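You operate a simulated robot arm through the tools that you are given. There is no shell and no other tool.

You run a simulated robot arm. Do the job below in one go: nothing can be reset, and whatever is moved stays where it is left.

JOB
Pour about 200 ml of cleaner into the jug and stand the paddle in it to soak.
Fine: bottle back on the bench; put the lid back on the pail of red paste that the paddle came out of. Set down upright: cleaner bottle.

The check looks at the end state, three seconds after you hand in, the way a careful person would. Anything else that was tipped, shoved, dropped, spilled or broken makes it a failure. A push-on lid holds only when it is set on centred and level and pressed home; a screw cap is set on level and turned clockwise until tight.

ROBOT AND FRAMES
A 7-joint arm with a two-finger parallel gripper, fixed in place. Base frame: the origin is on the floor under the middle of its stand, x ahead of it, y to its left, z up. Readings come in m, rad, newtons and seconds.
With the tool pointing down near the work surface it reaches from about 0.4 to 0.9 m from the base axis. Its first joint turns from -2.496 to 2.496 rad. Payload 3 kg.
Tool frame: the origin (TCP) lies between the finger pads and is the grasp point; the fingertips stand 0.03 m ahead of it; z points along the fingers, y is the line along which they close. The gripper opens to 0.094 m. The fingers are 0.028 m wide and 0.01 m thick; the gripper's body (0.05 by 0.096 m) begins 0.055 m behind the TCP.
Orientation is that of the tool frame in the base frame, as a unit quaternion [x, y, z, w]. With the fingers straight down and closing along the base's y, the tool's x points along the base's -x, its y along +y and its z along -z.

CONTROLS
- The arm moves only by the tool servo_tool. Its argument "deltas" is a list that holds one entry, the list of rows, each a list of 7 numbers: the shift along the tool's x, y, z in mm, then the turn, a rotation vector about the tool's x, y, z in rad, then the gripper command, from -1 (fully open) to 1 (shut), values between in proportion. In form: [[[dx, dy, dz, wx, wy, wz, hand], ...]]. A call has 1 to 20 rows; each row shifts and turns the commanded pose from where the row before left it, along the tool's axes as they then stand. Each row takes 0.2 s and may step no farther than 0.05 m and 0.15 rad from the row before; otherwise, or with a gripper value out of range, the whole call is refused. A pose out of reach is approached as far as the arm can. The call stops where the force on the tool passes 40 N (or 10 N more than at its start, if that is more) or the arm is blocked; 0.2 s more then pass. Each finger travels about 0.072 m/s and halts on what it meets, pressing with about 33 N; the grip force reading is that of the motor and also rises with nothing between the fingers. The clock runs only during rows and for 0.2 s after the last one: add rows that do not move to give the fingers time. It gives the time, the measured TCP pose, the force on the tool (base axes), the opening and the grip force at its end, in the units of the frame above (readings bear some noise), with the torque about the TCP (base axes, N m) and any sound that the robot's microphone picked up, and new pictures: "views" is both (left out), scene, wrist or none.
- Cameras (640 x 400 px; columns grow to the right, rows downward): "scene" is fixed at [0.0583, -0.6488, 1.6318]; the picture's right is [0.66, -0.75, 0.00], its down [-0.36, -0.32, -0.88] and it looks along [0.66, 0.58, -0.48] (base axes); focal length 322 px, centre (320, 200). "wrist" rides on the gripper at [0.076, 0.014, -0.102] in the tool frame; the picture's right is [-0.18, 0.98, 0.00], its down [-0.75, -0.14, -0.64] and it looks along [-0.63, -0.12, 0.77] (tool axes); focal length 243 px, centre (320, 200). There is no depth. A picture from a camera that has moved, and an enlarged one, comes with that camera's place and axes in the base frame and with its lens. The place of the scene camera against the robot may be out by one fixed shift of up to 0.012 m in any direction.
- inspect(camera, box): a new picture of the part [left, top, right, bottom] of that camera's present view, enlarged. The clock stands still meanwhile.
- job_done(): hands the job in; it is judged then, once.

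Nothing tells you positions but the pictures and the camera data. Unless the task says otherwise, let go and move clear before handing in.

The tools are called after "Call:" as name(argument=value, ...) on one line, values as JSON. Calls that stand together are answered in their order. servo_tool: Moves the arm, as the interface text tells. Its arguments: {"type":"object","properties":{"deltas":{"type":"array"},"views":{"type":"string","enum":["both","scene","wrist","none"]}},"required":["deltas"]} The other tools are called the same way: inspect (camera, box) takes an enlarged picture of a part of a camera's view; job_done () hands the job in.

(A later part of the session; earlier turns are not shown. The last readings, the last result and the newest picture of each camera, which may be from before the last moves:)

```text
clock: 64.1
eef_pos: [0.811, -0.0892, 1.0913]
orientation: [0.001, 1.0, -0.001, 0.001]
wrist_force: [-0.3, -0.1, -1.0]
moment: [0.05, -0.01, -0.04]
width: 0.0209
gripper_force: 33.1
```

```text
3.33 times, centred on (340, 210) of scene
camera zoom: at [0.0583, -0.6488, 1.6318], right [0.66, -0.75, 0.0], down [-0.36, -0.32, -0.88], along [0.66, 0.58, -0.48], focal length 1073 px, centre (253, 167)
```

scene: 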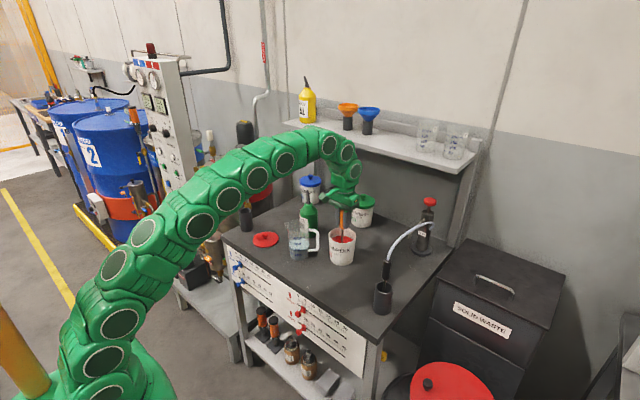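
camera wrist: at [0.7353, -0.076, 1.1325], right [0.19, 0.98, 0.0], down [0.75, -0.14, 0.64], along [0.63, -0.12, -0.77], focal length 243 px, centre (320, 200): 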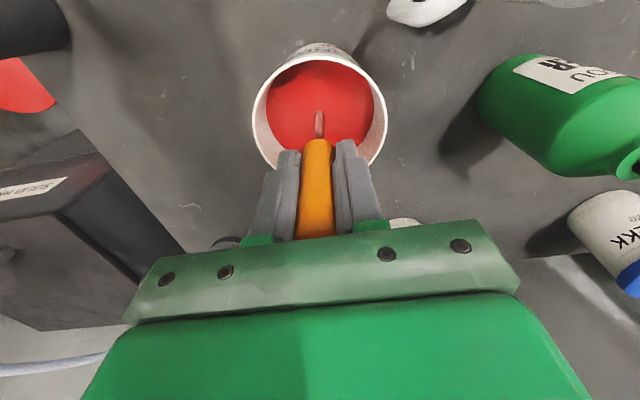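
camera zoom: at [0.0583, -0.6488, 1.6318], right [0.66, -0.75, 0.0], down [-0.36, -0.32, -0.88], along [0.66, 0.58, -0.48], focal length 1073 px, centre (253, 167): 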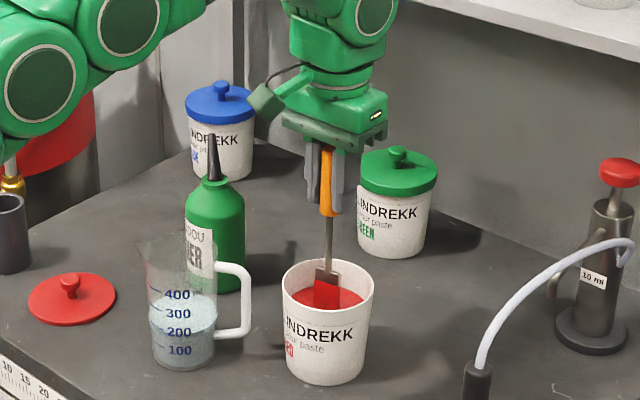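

The paddle comes out cleanly and the pail hasn't moved. I'll keep lifting until the blade clears the rim, and watch for drips.

Call:
servo_tool(deltas=[[[0, 0, -12, 0, 0, 0, 1], [0, 0, -12, 0, 0, 0, 1], [0, 0, -12, 0, 0, 0, 1], [0, 0, -12, 0, 0, 0, 1], [0, 0, -12, 0, 0, 0, 1], [0, 0, -12, 0, 0, 0, 1], [0, 0, 0, 0, 0, 0, 1], [0, 0, 0, 0, 0, 0, 1], [0, 0, 0, 0, 0, 0, 1]]])

Call:
inspect(camera="scene", box=[290, 140, 380, 270])

Call:
inspect(camera="wrist", box=[220, 60, 420, 240])

```text
clock: 66.1
eef_pos: [0.8098, -0.0889, 1.1487]
orientation: [0.002, 1.0, -0.002, -0.001]
wrist_force: [0.6, 0.3, -0.5]
moment: [0.01, -0.02, 0.0]
width: 0.0208
gripper_force: 32.8
out of reach, approached as far as the arm can: row 6
camera wrist: at [0.7344, -0.0752, 1.2509], right [0.19, 0.98, 0.0], down [0.75, -0.14, 0.64], along [0.63, -0.12, -0.77], focal length 243 px, centre (320, 200)
```

scene: 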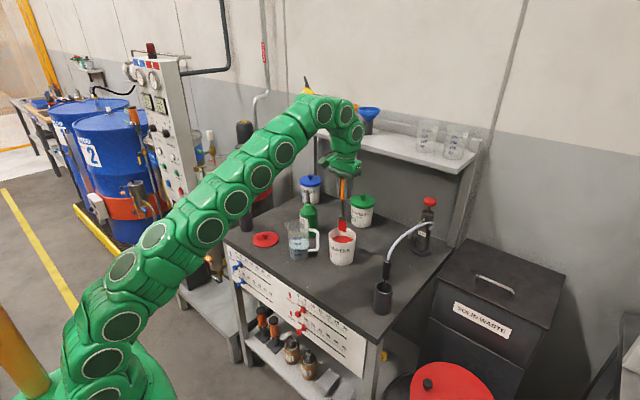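
wrist: 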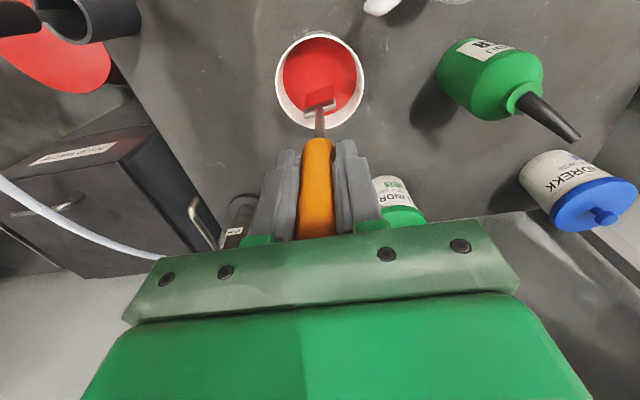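

```text
3.08 times, centred on (335, 205) of scene
camera zoom: at [0.0583, -0.6488, 1.6318], right [0.66, -0.75, 0.0], down [-0.36, -0.32, -0.88], along [0.66, 0.58, -0.48], focal length 990 px, centre (274, 185)
```

zoom: 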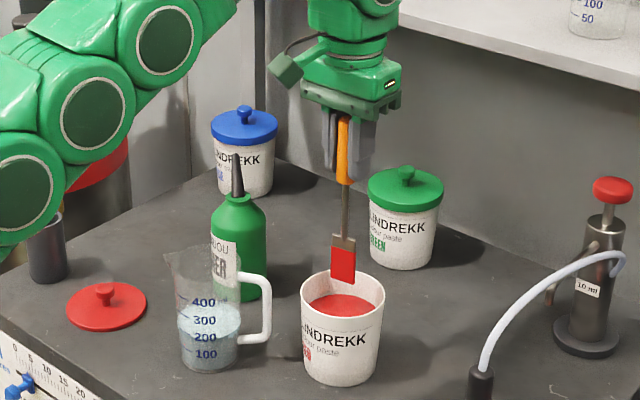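

```text
2.22 times, centred on (320, 150) of wrist
camera zoom: at [0.7344, -0.0752, 1.2509], right [0.19, 0.98, 0.0], down [0.75, -0.14, 0.64], along [0.63, -0.12, -0.77], focal length 539 px, centre (320, 311)
```

zoom: 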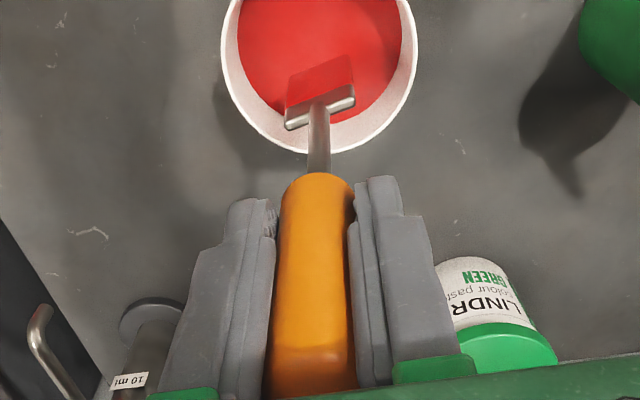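

The blade is about 35 mm wide and its bottom is about 18 cm below the TCP, now just above the pail rim; the arm is at its height limit here. I'll pause to let any paste drip into the pail, then draw back toward the robot while rising.

Call:
servo_tool(deltas=[[[0, 0, 0, 0, 0, 0, 1], [0, 0, 0, 0, 0, 0, 1], [0, 0, 0, 0, 0, 0, 1], [0, 0, 0, 0, 0, 0, 1], [0, 0, 0, 0, 0, 0, 1], [0, 0, 0, 0, 0, 0, 1], [0, 0, 0, 0, 0, 0, 1], [0, 0, 0, 0, 0, 0, 1], [10, 0, -5, 0, 0, 0, 1], [12, 0, -7, 0, 0, 0, 1], [15, 0, -10, 0, 0, 0, 1], [15, 0, -10, 0, 0, 0, 1], [15, 0, -10, 0, 0, 0, 1], [20, 0, -10, 0, 0, 0, 1], [0, 0, 0, 0, 0, 0, 1]]])

Call:
inspect(camera="scene", box=[270, 140, 380, 270])

Call:
inspect(camera="wrist", box=[280, 40, 500, 240])

```text
clock: 69.3
eef_pos: [0.7222, -0.09, 1.2022]
orientation: [0.0, 1.0, -0.002, -0.002]
wrist_force: [0.2, 0.6, -0.4]
moment: [0.02, 0.0, -0.02]
width: 0.0207
gripper_force: 32.7
camera wrist: at [0.647, -0.0762, 1.3033], right [0.18, 0.98, 0.0], down [0.75, -0.14, 0.64], along [0.63, -0.12, -0.77], focal length 243 px, centre (320, 200)
```

scene: 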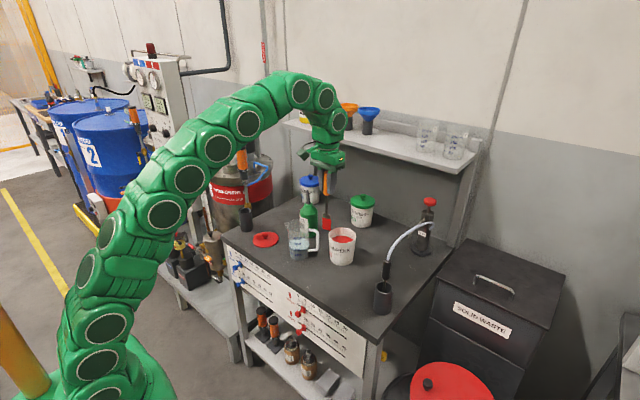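
wrist: 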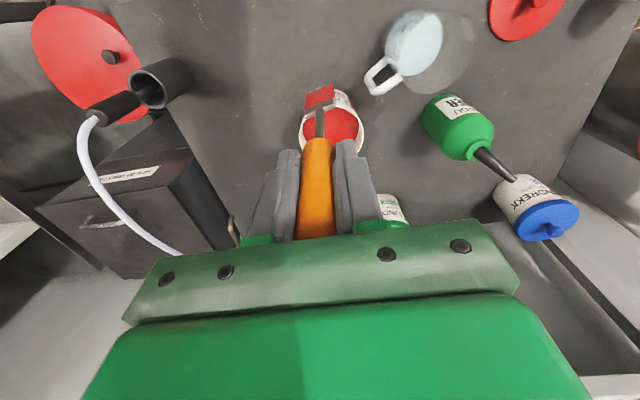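

```text
3.08 times, centred on (325, 205) of scene
camera zoom: at [0.0583, -0.6488, 1.6318], right [0.66, -0.75, 0.0], down [-0.36, -0.32, -0.88], along [0.66, 0.58, -0.48], focal length 990 px, centre (305, 185)
```

zoom: 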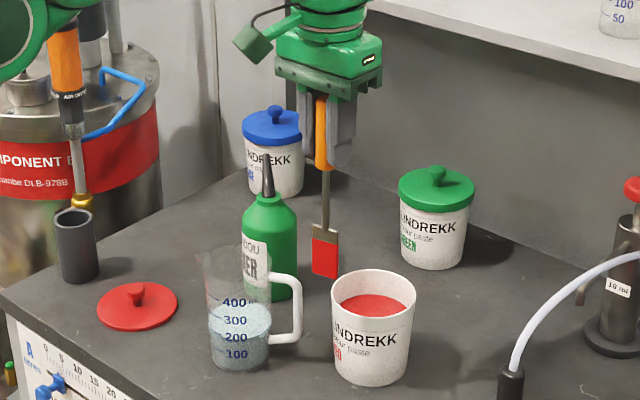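

```text
2.00 times, centred on (390, 140) of wrist
camera zoom: at [0.647, -0.0762, 1.3033], right [0.18, 0.98, 0.0], down [0.75, -0.14, 0.64], along [0.63, -0.12, -0.77], focal length 485 px, centre (180, 320)
```

zoom: 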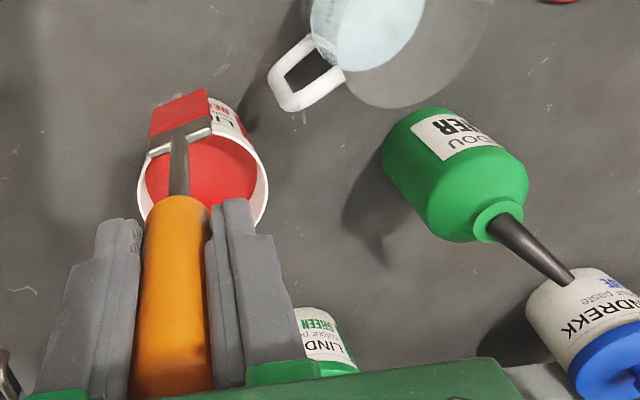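

The paddle hangs clear of everything and nothing dripped. I'll shift back a bit to get a clear wrist view of the jug's rim for exact placement.

Call:
servo_tool(deltas=[[[34, 13, -3, 0, 0, 0, 1], [34, 13, -3, 0, 0, 0, 1], [34, 14, -3, 0, 0, 0, 1], [0, 0, 0, 0, 0, 0, 1], [0, 0, 0, 0, 0, 0, 1]]])

Call:
inspect(camera="wrist", box=[310, 60, 430, 180])

```text
clock: 70.5
eef_pos: [0.6217, -0.049, 1.212]
orientation: [0.0, 1.0, -0.001, -0.001]
wrist_force: [0.2, 0.6, -1.0]
moment: [-0.02, 0.0, 0.0]
width: 0.0208
gripper_force: 33.2
camera wrist: at [0.5458, -0.035, 1.3138], right [0.18, 0.98, 0.0], down [0.75, -0.14, 0.64], along [0.63, -0.12, -0.77], focal length 243 px, centre (320, 200)
```

scene: 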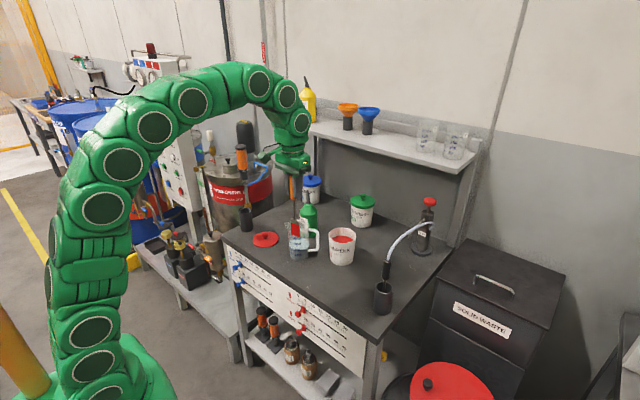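
wrist: 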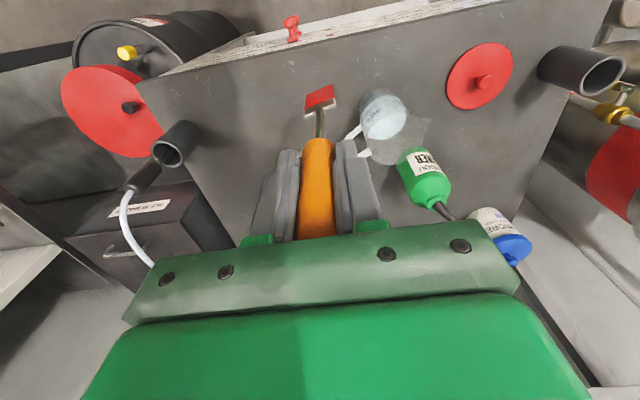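

```text
3.33 times, centred on (370, 120) of wrist
camera zoom: at [0.5458, -0.035, 1.3138], right [0.18, 0.98, 0.0], down [0.75, -0.14, 0.64], along [0.63, -0.12, -0.77], focal length 809 px, centre (153, 467)
```

zoom: 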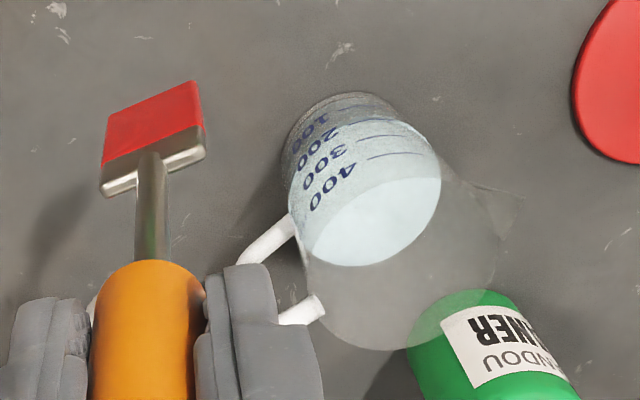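

Jug centre refined to about (0.725, 0.042). I'll lean the paddle about 14° with its top toward the robot, so it can rest against the rim, and bring the blade above the jug opening.

Call:
servo_tool(deltas=[[[0, 0, 0, -0.0254, -0.1195, 0, 1], [0, 0, 0, -0.0254, -0.1195, 0, 1], [-8.6, 24.9, 14.4, 0, 0, 0, 1], [-8.6, 24.9, 14.4, 0, 0, 0, 1], [-8.6, 24.9, 14.4, 0, 0, 0, 1], [0, 0, 0, 0, 0, 0, 1], [0, 0, 0, 0, 0, 0, 1]]])

Call:
inspect(camera="wrist", box=[240, 40, 400, 200])

Call:
inspect(camera="scene", box=[270, 170, 340, 270])

```text
clock: 72.1
eef_pos: [0.6571, 0.0275, 1.1786]
orientation: [0.001, 0.993, 0.024, 0.119]
wrist_force: [0.9, 0.7, -0.8]
moment: [-0.02, -0.01, 0.02]
width: 0.0208
gripper_force: 32.9
camera wrist: at [0.559, 0.0372, 1.2594], right [0.17, 0.98, 0.09], down [0.58, -0.18, 0.79], along [0.79, -0.09, -0.6], focal length 243 px, centre (320, 200)
```

scene: 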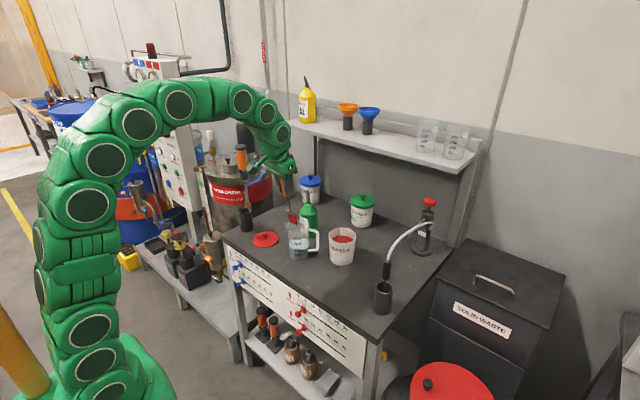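
wrist: 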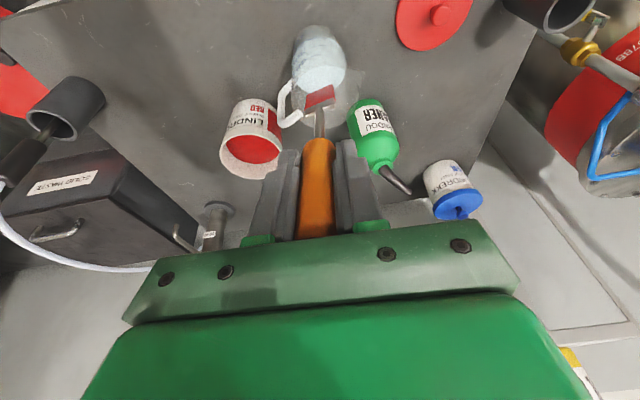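

```text
2.50 times, centred on (320, 120) of wrist
camera zoom: at [0.559, 0.0372, 1.2594], right [0.17, 0.98, 0.09], down [0.58, -0.18, 0.79], along [0.79, -0.09, -0.6], focal length 606 px, centre (320, 400)
```

zoom: 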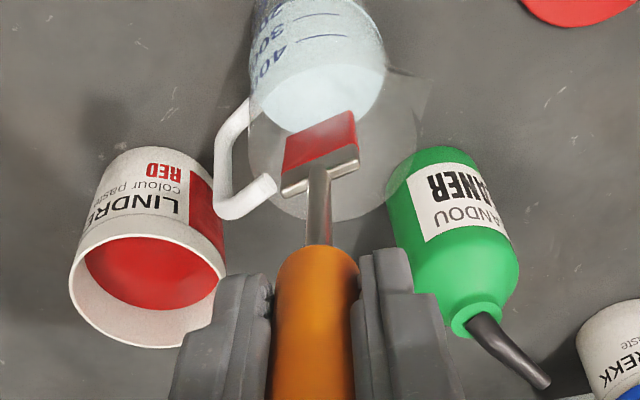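

```text
4.00 times, centred on (305, 220) of scene
camera zoom: at [0.0583, -0.6488, 1.6318], right [0.66, -0.75, 0.0], down [-0.36, -0.32, -0.88], along [0.66, 0.58, -0.48], focal length 1287 px, centre (380, 120)
```

zoom: 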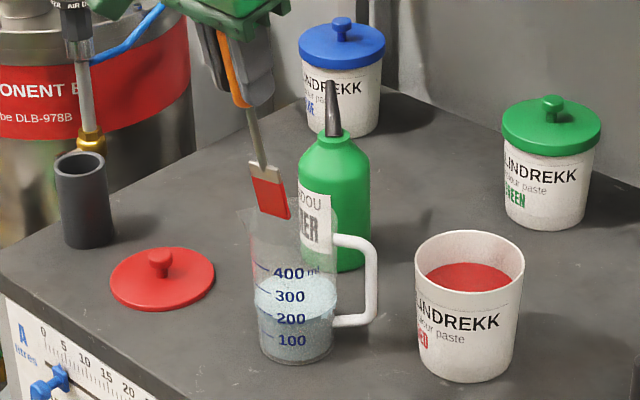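

The blade is over the opening with the clearances I planned, and the jug centre re-measures at (0.724, 0.041). I'll lower along the paddle's axis in stages.

Call:
servo_tool(deltas=[[[0, 0, 15, 0, 0, 0, 1], [0, 0, 15, 0, 0, 0, 1], [0, 0, 15, 0, 0, 0, 1], [0, 0, 15, 0, 0, 0, 1], [0, 0, 0, 0, 0, 0, 1]]])

Call:
inspect(camera="wrist", box=[240, 40, 400, 200])

Call:
inspect(camera="scene", box=[270, 170, 340, 270])

```text
clock: 73.3
eef_pos: [0.6704, 0.0312, 1.1205]
orientation: [0.0, 0.993, 0.023, 0.12]
wrist_force: [-0.5, -0.4, -1.8]
moment: [0.02, -0.01, 0.0]
width: 0.0208
gripper_force: 33.1
camera wrist: at [0.5731, 0.0397, 1.2016], right [0.17, 0.98, 0.09], down [0.58, -0.18, 0.79], along [0.79, -0.09, -0.6], focal length 243 px, centre (320, 200)
```

scene: 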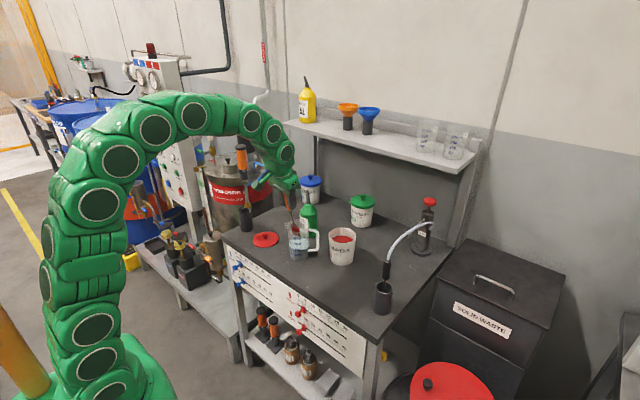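
wrist: 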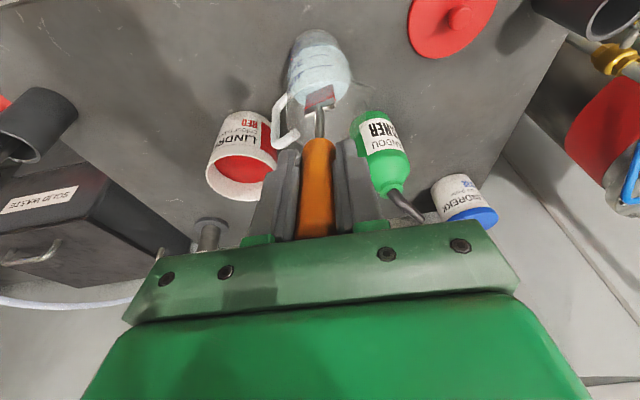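

```text
2.50 times, centred on (320, 120) of wrist
camera zoom: at [0.5731, 0.0397, 1.2016], right [0.17, 0.98, 0.09], down [0.58, -0.18, 0.79], along [0.79, -0.09, -0.6], focal length 606 px, centre (320, 400)
```

zoom: 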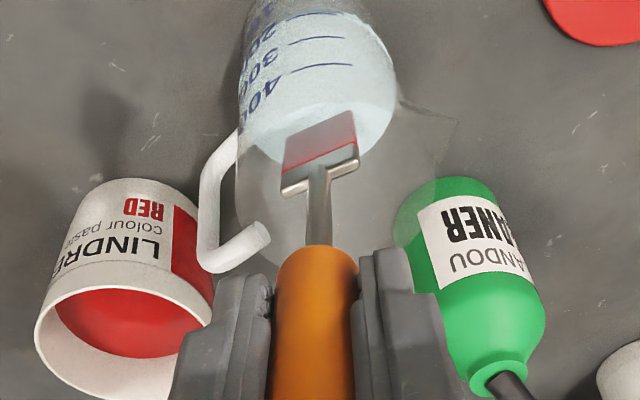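

```text
4.00 times, centred on (305, 220) of scene
camera zoom: at [0.0583, -0.6488, 1.6318], right [0.66, -0.75, 0.0], down [-0.36, -0.32, -0.88], along [0.66, 0.58, -0.48], focal length 1287 px, centre (380, 120)
```

zoom: 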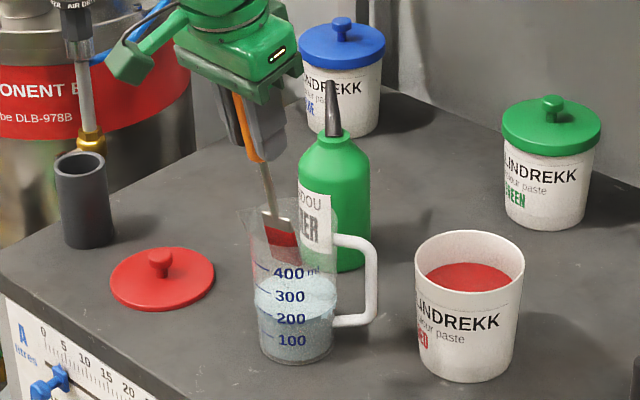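

The blade is inside the jug without touching. I'll continue down 8 cm more, watching forces.

Call:
servo_tool(deltas=[[[0, 0, 14, 0, 0, 0, 1], [0, 0, 14, 0, 0, 0, 1], [0, 0, 14, 0, 0, 0, 1], [0, 0, 14, 0, 0, 0, 1], [0, 0, 12, 0, 0, 0, 1], [0, 0, 12, 0, 0, 0, 1], [0, 0, 0, 0, 0, 0, 1]]])

Call:
inspect(camera="wrist", box=[240, 40, 400, 200])

Call:
inspect(camera="scene", box=[270, 180, 330, 270])

```text
clock: 74.9
eef_pos: [0.6896, 0.0348, 1.0424]
orientation: [0.001, 0.993, 0.023, 0.119]
wrist_force: [-0.5, -0.5, -0.2]
moment: [0.0, 0.03, -0.01]
width: 0.021
gripper_force: 33.3
camera wrist: at [0.5907, 0.0437, 1.1231], right [0.17, 0.98, 0.09], down [0.58, -0.18, 0.79], along [0.79, -0.09, -0.6], focal length 243 px, centre (320, 200)
```

scene: 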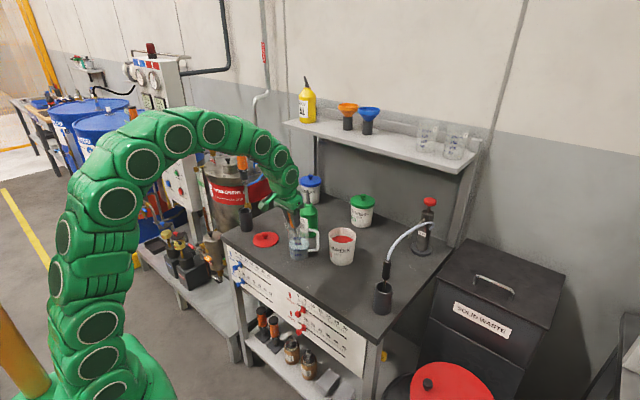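
wrist: 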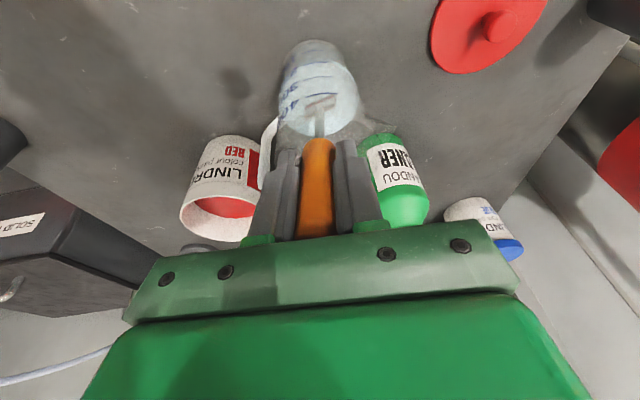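

```text
2.50 times, centred on (320, 120) of wrist
camera zoom: at [0.5907, 0.0437, 1.1231], right [0.17, 0.98, 0.09], down [0.58, -0.18, 0.79], along [0.79, -0.09, -0.6], focal length 606 px, centre (320, 400)
```

zoom: 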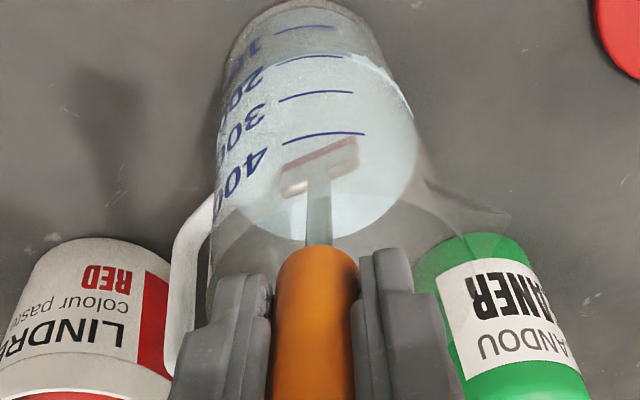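

```text
4.44 times, centred on (300, 225) of scene
camera zoom: at [0.0583, -0.6488, 1.6318], right [0.66, -0.75, 0.0], down [-0.36, -0.32, -0.88], along [0.66, 0.58, -0.48], focal length 1430 px, centre (409, 89)
```

zoom: 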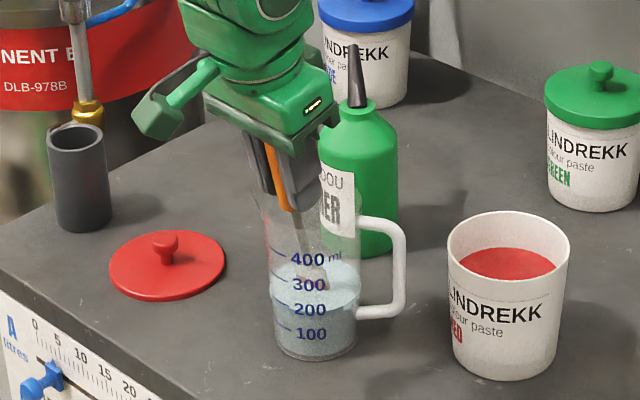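

The blade is in the liquid, still untouched by the walls. I'll go the last bit in small steps, watching for floor contact.

Call:
servo_tool(deltas=[[[0, 0, 5, 0, 0, 0, 1], [0, 0, 5, 0, 0, 0, 1], [0, 0, 3, 0, 0, 0, 1], [0, 0, 0, 0, 0, 0, 1]]], views="none")

Call:
servo_tool(deltas=[[[0, 0, 2, 0, 0, 0, 1], [0, 0, 0, 0, 0, 0, 1]]], views="none")

Call:
inspect(camera="scene", box=[275, 195, 325, 265])

```text
clock: 75.9
eef_pos: [0.6921, 0.0349, 1.0309]
orientation: [0.001, 0.993, 0.023, 0.118]
wrist_force: [0.2, 0.6, -1.1]
moment: [-0.06, 0.01, -0.01]
width: 0.021
gripper_force: 33.4
```

```text
clock: 76.5
eef_pos: [0.6928, 0.0348, 1.0282]
orientation: [0.001, 0.993, 0.024, 0.119]
wrist_force: [-0.8, -0.7, 8.4]
moment: [0.08, -0.2, -0.02]
width: 0.0207
gripper_force: 32.6
```

```text
5.71 times, centred on (300, 230) of scene
camera zoom: at [0.0583, -0.6488, 1.6318], right [0.66, -0.75, 0.0], down [-0.36, -0.32, -0.88], along [0.66, 0.58, -0.48], focal length 1839 px, centre (434, 29)
```

zoom: 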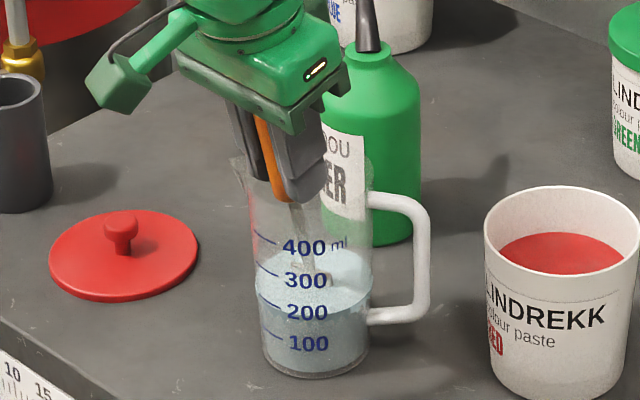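

The blade is standing on the jug's floor, with light contact of about 8 N. I'll ease off a hair, open the fingers gradually, and watch the paddle settle.

Call:
servo_tool(deltas=[[[0, 0, -1, 0, 0, 0, 1], [0, 0, 0, 0, 0, 0, 0.5], [0, 0, 0, 0, 0, 0, 0.3], [0, 0, 0, 0, 0, 0, 0], [0, 0, 0, 0, 0, 0, -0.3], [0, 0, 0, 0, 0, 0, -0.3], [0, 0, 0, 0, 0, 0, -0.3]]])

Call:
inspect(camera="scene", box=[270, 180, 330, 265])

Call:
inspect(camera="wrist", box=[220, 40, 420, 240])

```text
clock: 78.1
eef_pos: [0.6923, 0.0352, 1.0288]
orientation: [0.001, 0.993, 0.024, 0.118]
wrist_force: [0.3, 1.1, 0.0]
moment: [0.02, 0.03, -0.02]
width: 0.0612
gripper_force: 0.1
camera wrist: at [0.5939, 0.044, 1.1101], right [0.17, 0.98, 0.09], down [0.58, -0.18, 0.79], along [0.79, -0.09, -0.6], focal length 243 px, centre (320, 200)
```

scene: 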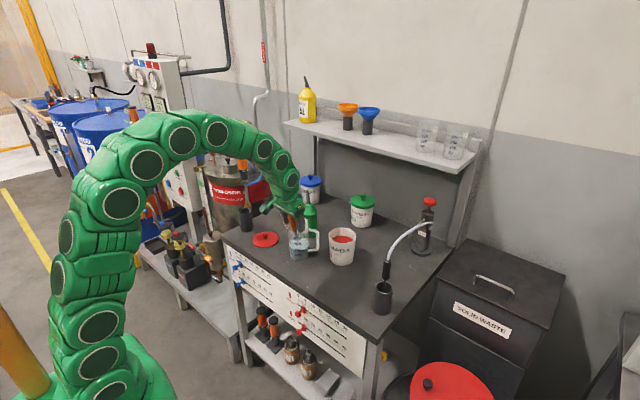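
wrist: 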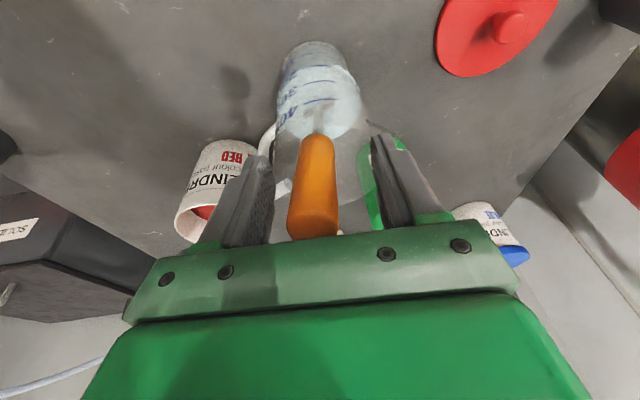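

```text
4.71 times, centred on (300, 222) of scene
camera zoom: at [0.0583, -0.6488, 1.6318], right [0.66, -0.75, 0.0], down [-0.36, -0.32, -0.88], along [0.66, 0.58, -0.48], focal length 1514 px, centre (414, 94)
```

zoom: 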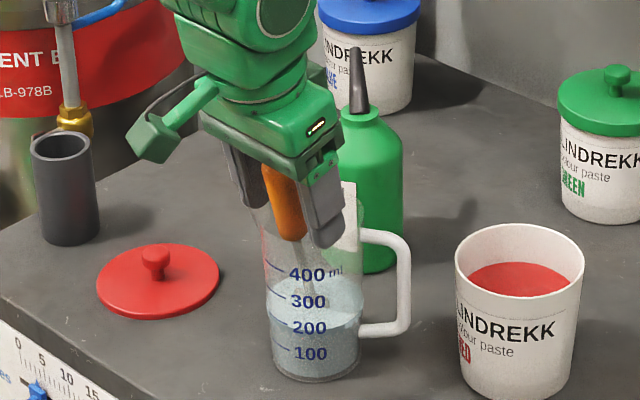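

```text
2.00 times, centred on (320, 140) of wrist
camera zoom: at [0.5939, 0.044, 1.1101], right [0.17, 0.98, 0.09], down [0.58, -0.18, 0.79], along [0.79, -0.09, -0.6], focal length 485 px, centre (320, 320)
```

zoom: 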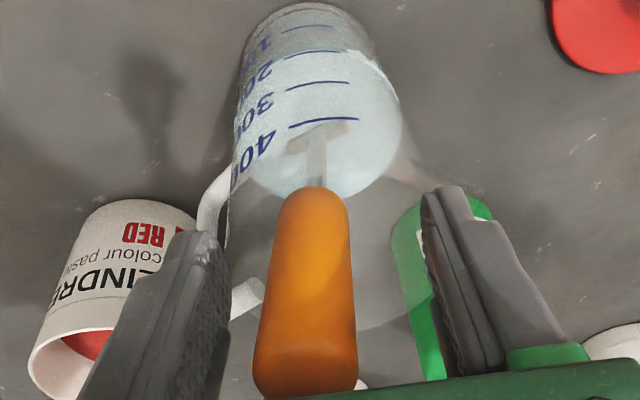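

The paddle has settled leaning on the rim, free between the open fingers. I'll back straight out along the tool axis.

Call:
servo_tool(deltas=[[[0, 0, -10, 0, 0, 0, -0.3], [0, 0, -20, 0, 0, 0, -0.3], [0, 0, -30, 0, 0, 0, -0.3], [0, 0, -40, 0, 0, 0, -0.3], [0, 0, -40, 0, 0, 0, -0.3], [0, 0, 0, 0, 0, 0, -0.3]]])

Call:
inspect(camera="scene", box=[270, 170, 340, 265])

Call:
inspect(camera="wrist", box=[220, 20, 420, 240])

```text
clock: 79.5
eef_pos: [0.661, 0.0293, 1.1638]
orientation: [0.0, 0.993, 0.025, 0.119]
wrist_force: [-0.2, -0.5, -0.6]
moment: [-0.02, 0.0, 0.01]
width: 0.0611
gripper_force: 0.1
camera wrist: at [0.5618, 0.0379, 1.2445], right [0.17, 0.98, 0.09], down [0.58, -0.18, 0.79], along [0.79, -0.09, -0.6], focal length 243 px, centre (320, 200)
```

scene: 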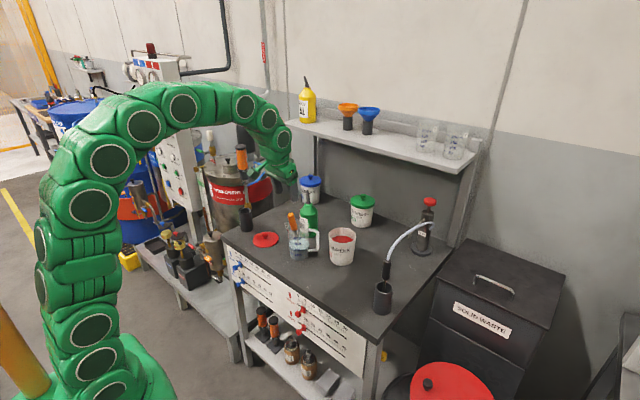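
wrist: 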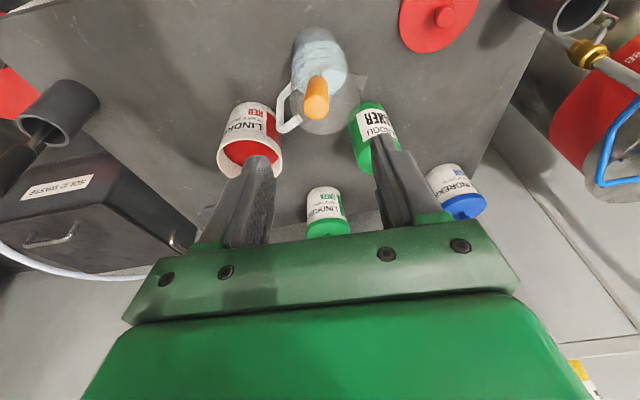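

```text
4.21 times, centred on (305, 218) of scene
camera zoom: at [0.0583, -0.6488, 1.6318], right [0.66, -0.75, 0.0], down [-0.36, -0.32, -0.88], along [0.66, 0.58, -0.48], focal length 1355 px, centre (383, 126)
```

zoom: 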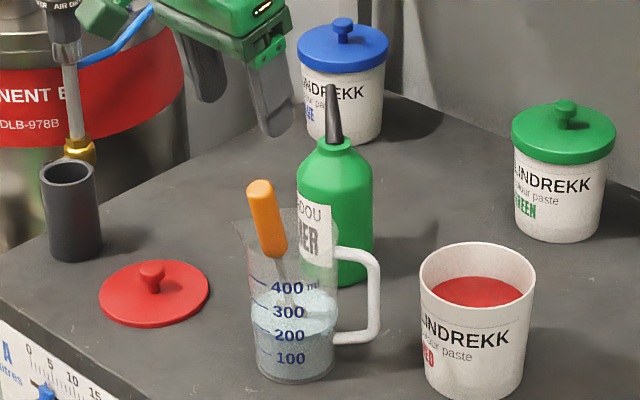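

```text
1.82 times, centred on (320, 130) of wrist
camera zoom: at [0.5618, 0.0379, 1.2445], right [0.17, 0.98, 0.09], down [0.58, -0.18, 0.79], along [0.79, -0.09, -0.6], focal length 441 px, centre (320, 327)
```

zoom: 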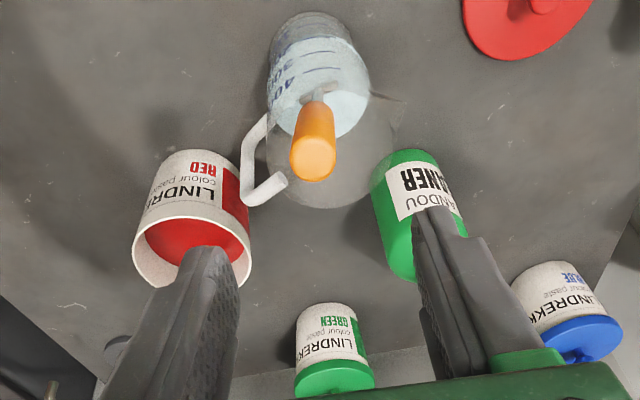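

The paddle stands soaking in the jug, leaning on the rim, and everything else is undisturbed. Next I straighten the tool and go look at the red lid.

Call:
servo_tool(deltas=[[[0, 0, -15, 0, 0, 0, -0.3], [0, 0, 0, 0.0254, 0.1195, 0, -0.3], [0, 0, 0, 0.0254, 0.1195, 0, -0.3], [8, 43, 0, 0, 0, 0, -0.3], [8, 43, 0, 0, 0, 0, -0.3], [8, 43, 0, 0, 0, 0, -0.3], [8, 43, 10, 0, 0, 0, -0.3], [0, 0, 30, 0, 0, 0, -0.3], [0, 0, 35, 0, 0, 0, -0.3], [0, 0, 0, 0, 0, 0, -0.3]]])

Call:
inspect(camera="wrist", box=[240, 60, 400, 220])

```text
clock: 81.7
eef_pos: [0.6248, 0.2022, 1.1034]
orientation: [0.001, 1.0, -0.002, 0.0]
wrist_force: [0.3, -0.2, 0.1]
moment: [-0.03, 0.0, 0.04]
width: 0.0612
gripper_force: 0.1
camera wrist: at [0.5483, 0.2144, 1.2049], right [0.18, 0.98, 0.0], down [0.75, -0.14, 0.64], along [0.63, -0.12, -0.77], focal length 243 px, centre (320, 200)
```

scene: 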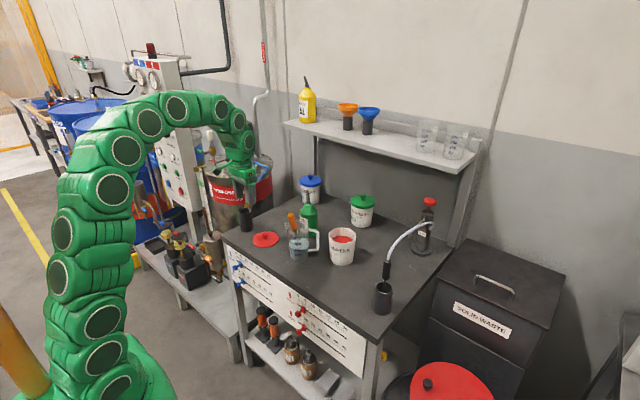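
wrist: 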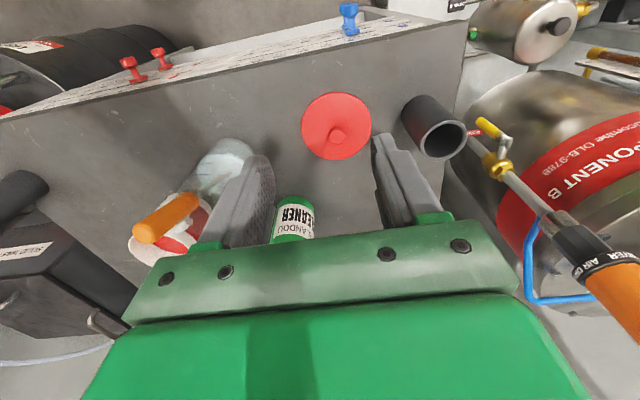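

```text
2.50 times, centred on (320, 140) of wrist
camera zoom: at [0.5483, 0.2144, 1.2049], right [0.18, 0.98, 0.0], down [0.75, -0.14, 0.64], along [0.63, -0.12, -0.77], focal length 606 px, centre (320, 350)
```

zoom: 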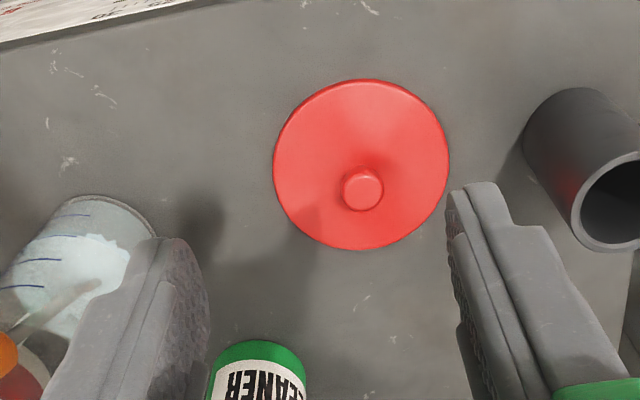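

The lid's knob is at about (0.7005, 0.211) with its top near z 0.884. I'll move above it and re-check alignment closer up.

Call:
servo_tool(deltas=[[[-19, 2.2, 36, 0, 0, 0, -0.3], [-19, 2.2, 36, 0, 0, 0, -0.3], [-19, 2.2, 36, 0, 0, 0, -0.3], [-18.7, 2.2, 36, 0, 0, 0, -0.3], [0, 0, 0, 0, 0, 0, -0.3]]])

Call:
inspect(camera="wrist", box=[220, 60, 420, 240])

Call:
inspect(camera="scene", box=[230, 180, 310, 260])

```text
clock: 82.9
eef_pos: [0.6994, 0.2085, 0.9595]
orientation: [0.001, 1.0, -0.002, 0.0]
wrist_force: [-0.2, 0.1, 0.1]
moment: [-0.02, 0.01, -0.03]
width: 0.0608
gripper_force: 0.0
camera wrist: at [0.6236, 0.2219, 1.0614], right [0.19, 0.98, 0.0], down [0.75, -0.14, 0.64], along [0.63, -0.12, -0.77], focal length 243 px, centre (320, 200)
```

scene: 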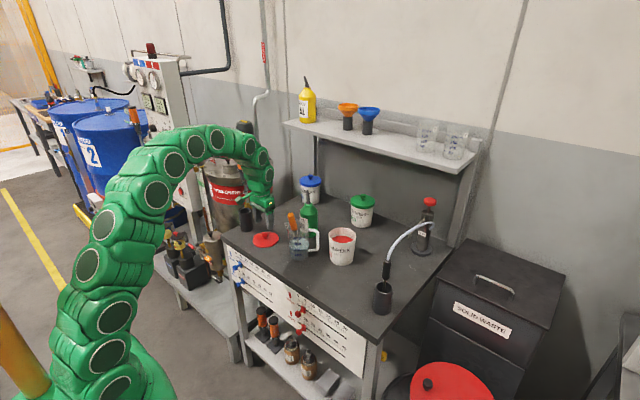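
wrist: 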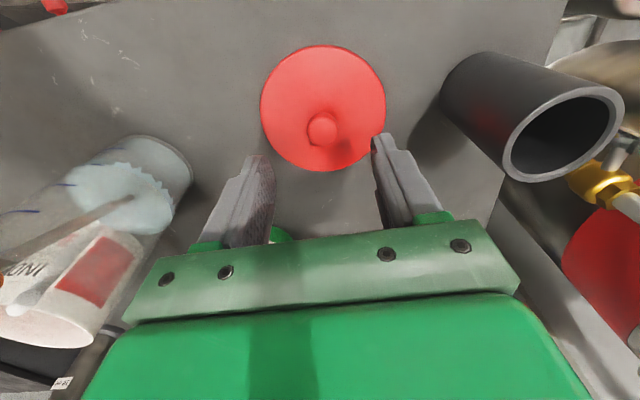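

```text
2.22 times, centred on (320, 150) of wrist
camera zoom: at [0.6236, 0.2219, 1.0614], right [0.19, 0.98, 0.0], down [0.75, -0.14, 0.64], along [0.63, -0.12, -0.77], focal length 539 px, centre (320, 311)
```

zoom: 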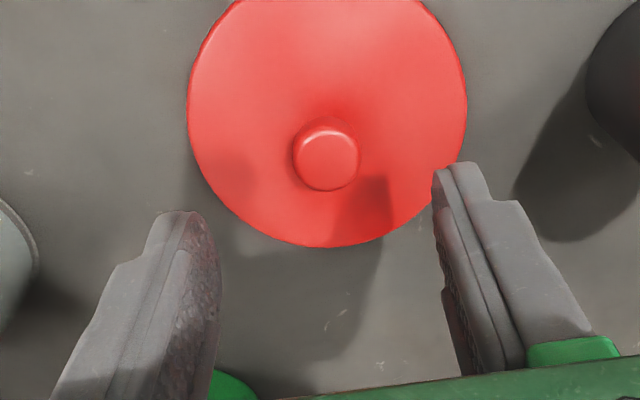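

```text
5.00 times, centred on (270, 220) of scene
camera zoom: at [0.0583, -0.6488, 1.6318], right [0.66, -0.75, 0.0], down [-0.36, -0.32, -0.88], along [0.66, 0.58, -0.48], focal length 1609 px, centre (570, 100)
```

zoom: 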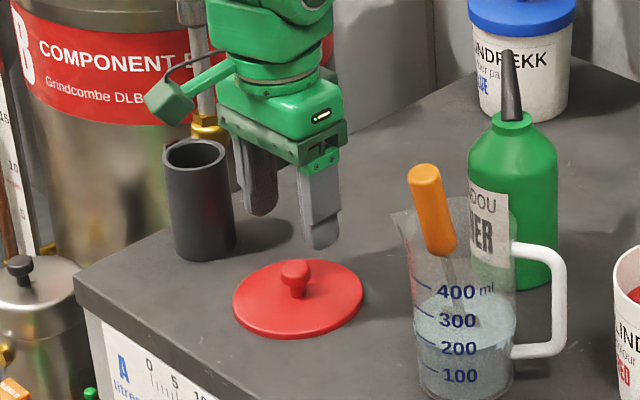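

The knob is about 2–3 mm off the TCP in both x and y. I'll correct, descend to just above the knob, and look again.

Call:
servo_tool(deltas=[[[-2.5, 2.2, 20, 0, 0, 0, -0.3], [0, 0, 20, 0, 0, 0, -0.3], [0, 0, 6, 0, 0, 0, -0.3], [0, 0, 0, 0, 0, 0, -0.3]]], views="none")

Call:
inspect(camera="wrist", box=[240, 80, 400, 240])

Call:
inspect(camera="scene", box=[240, 195, 300, 255])

```text
clock: 83.9
eef_pos: [0.7033, 0.2105, 0.9148]
orientation: [0.0, 1.0, -0.002, 0.0]
wrist_force: [0.3, 0.1, -0.2]
moment: [-0.03, -0.01, -0.01]
width: 0.0614
gripper_force: 0.1
```

```text
2.50 times, centred on (320, 160) of wrist
camera zoom: at [0.6268, 0.2246, 1.0161], right [0.18, 0.98, 0.0], down [0.75, -0.14, 0.64], along [0.63, -0.12, -0.77], focal length 606 px, centre (320, 300)
```

zoom: 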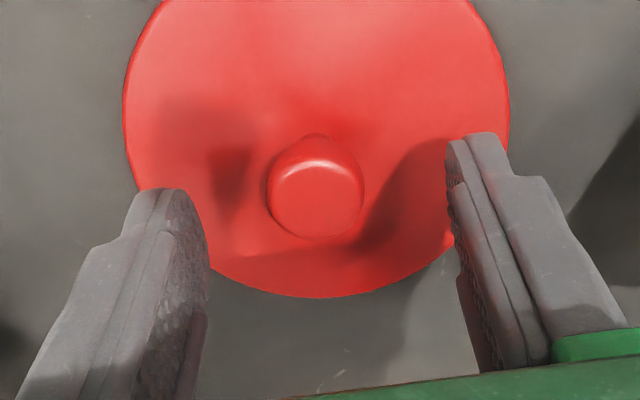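

```text
6.67 times, centred on (270, 225) of scene
camera zoom: at [0.0583, -0.6488, 1.6318], right [0.66, -0.75, 0.0], down [-0.36, -0.32, -0.88], along [0.66, 0.58, -0.48], focal length 2145 px, centre (653, 33)
```

zoom: 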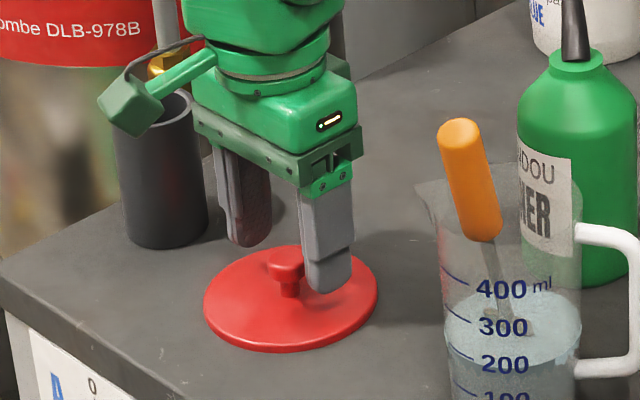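

Aligned: knob about (0.703, 0.210), its top about z 0.881 and the lid surface about z 0.853. I'll descend so the fingertips straddle the knob just above the lid, then close.

Call:
servo_tool(deltas=[[[0, 0, 10, 0, 0, 0, -0.3], [0, 0, 10, 0, 0, 0, -0.3], [0, 0, 5, 0, 0, 0, -0.3], [0, 0, 0, 0, 0, 0, -0.3]]], views="none")

Call:
inspect(camera="wrist", box=[240, 80, 400, 240])

Call:
inspect(camera="scene", box=[240, 195, 300, 255])

```text
clock: 84.7
eef_pos: [0.7029, 0.2109, 0.8954]
orientation: [0.001, 1.0, -0.001, 0.003]
wrist_force: [0.8, -0.5, 5.7]
moment: [0.04, 0.05, 0.0]
width: 0.0613
gripper_force: 0.0
stopped in row 3: the force on the tool passed its limit at 51 N (the readings are from after the stop); the commanded pose is now the measured one
```

```text
2.50 times, centred on (320, 160) of wrist
camera zoom: at [0.6265, 0.2236, 0.9967], right [0.19, 0.98, 0.0], down [0.75, -0.14, 0.65], along [0.64, -0.12, -0.76], focal length 606 px, centre (320, 300)
```

zoom: 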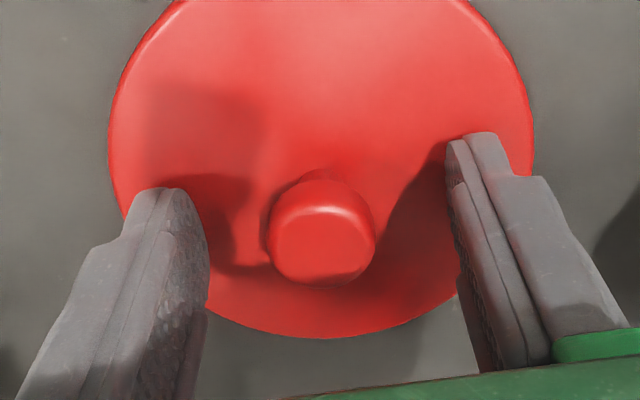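

```text
6.67 times, centred on (270, 225) of scene
camera zoom: at [0.0583, -0.6488, 1.6318], right [0.66, -0.75, 0.0], down [-0.36, -0.32, -0.88], along [0.66, 0.58, -0.48], focal length 2145 px, centre (653, 33)
```

zoom: 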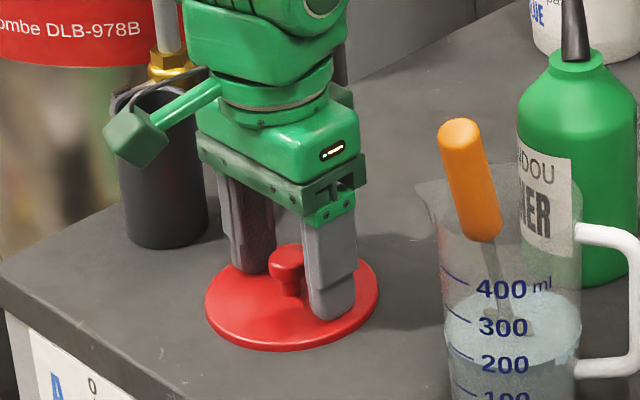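

The fingertips have just touched the lid's surface, which is higher than I estimated (about z 0.864). I'll back up 2 mm, check level, and then close on the knob.

Call:
servo_tool(deltas=[[[0, 0, -2, 0, 0, 0, -0.3], [0, 0, 0, 0, 0, 0, -0.3], [0, 0, 0, 0, 0, 0, -0.3]]], views="none")

```text
clock: 85.5
eef_pos: [0.7029, 0.2088, 0.897]
orientation: [0.001, 1.0, -0.001, 0.001]
wrist_force: [0.2, 0.0, 1.0]
moment: [-0.04, 0.0, 0.01]
width: 0.0611
gripper_force: 0.1
```

Level and free. Closing on the knob now.

Call:
servo_tool(deltas=[[[0, 0, 0, 0, 0, 0, 0.2], [0, 0, 0, 0, 0, 0, 0.4], [0, 0, 0, 0, 0, 0, 1], [0, 0, 0, 0, 0, 0, 1], [0, 0, 0, 0, 0, 0, 1]]], views="none")

Call:
inspect(camera="wrist", box=[240, 60, 400, 240])

Call:
inspect(camera="scene", box=[240, 195, 300, 255])

```text
clock: 86.7
eef_pos: [0.7026, 0.2099, 0.898]
orientation: [0.0, 1.0, 0.0, 0.002]
wrist_force: [0.6, 0.5, 2.9]
moment: [0.02, 0.0, -0.02]
width: 0.0214
gripper_force: 33.0
```

```text
2.22 times, centred on (320, 150) of wrist
camera zoom: at [0.626, 0.2234, 0.9981], right [0.19, 0.98, 0.0], down [0.75, -0.14, 0.64], along [0.63, -0.12, -0.76], focal length 539 px, centre (320, 311)
```

zoom: 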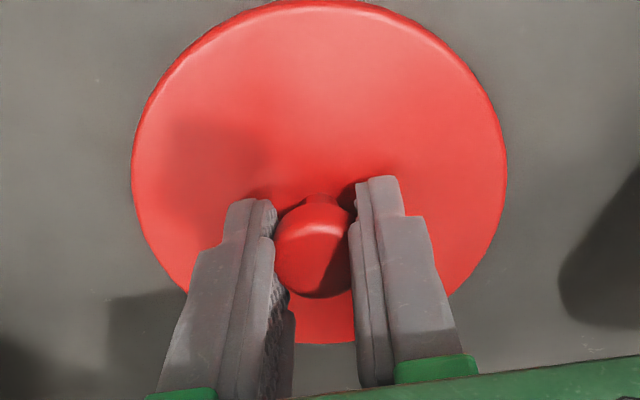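

```text
6.67 times, centred on (270, 225) of scene
camera zoom: at [0.0583, -0.6488, 1.6318], right [0.66, -0.75, 0.0], down [-0.36, -0.32, -0.88], along [0.66, 0.58, -0.48], focal length 2145 px, centre (653, 33)
```

zoom: 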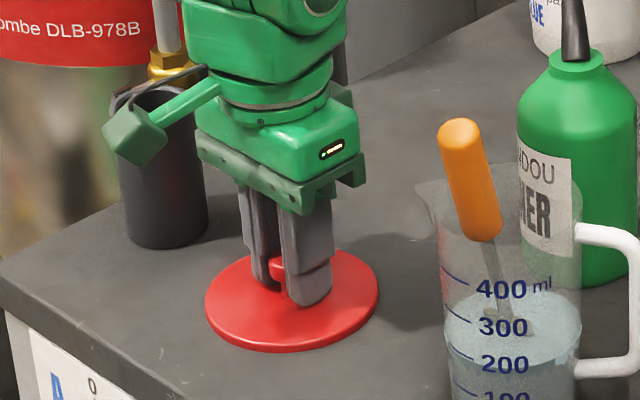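

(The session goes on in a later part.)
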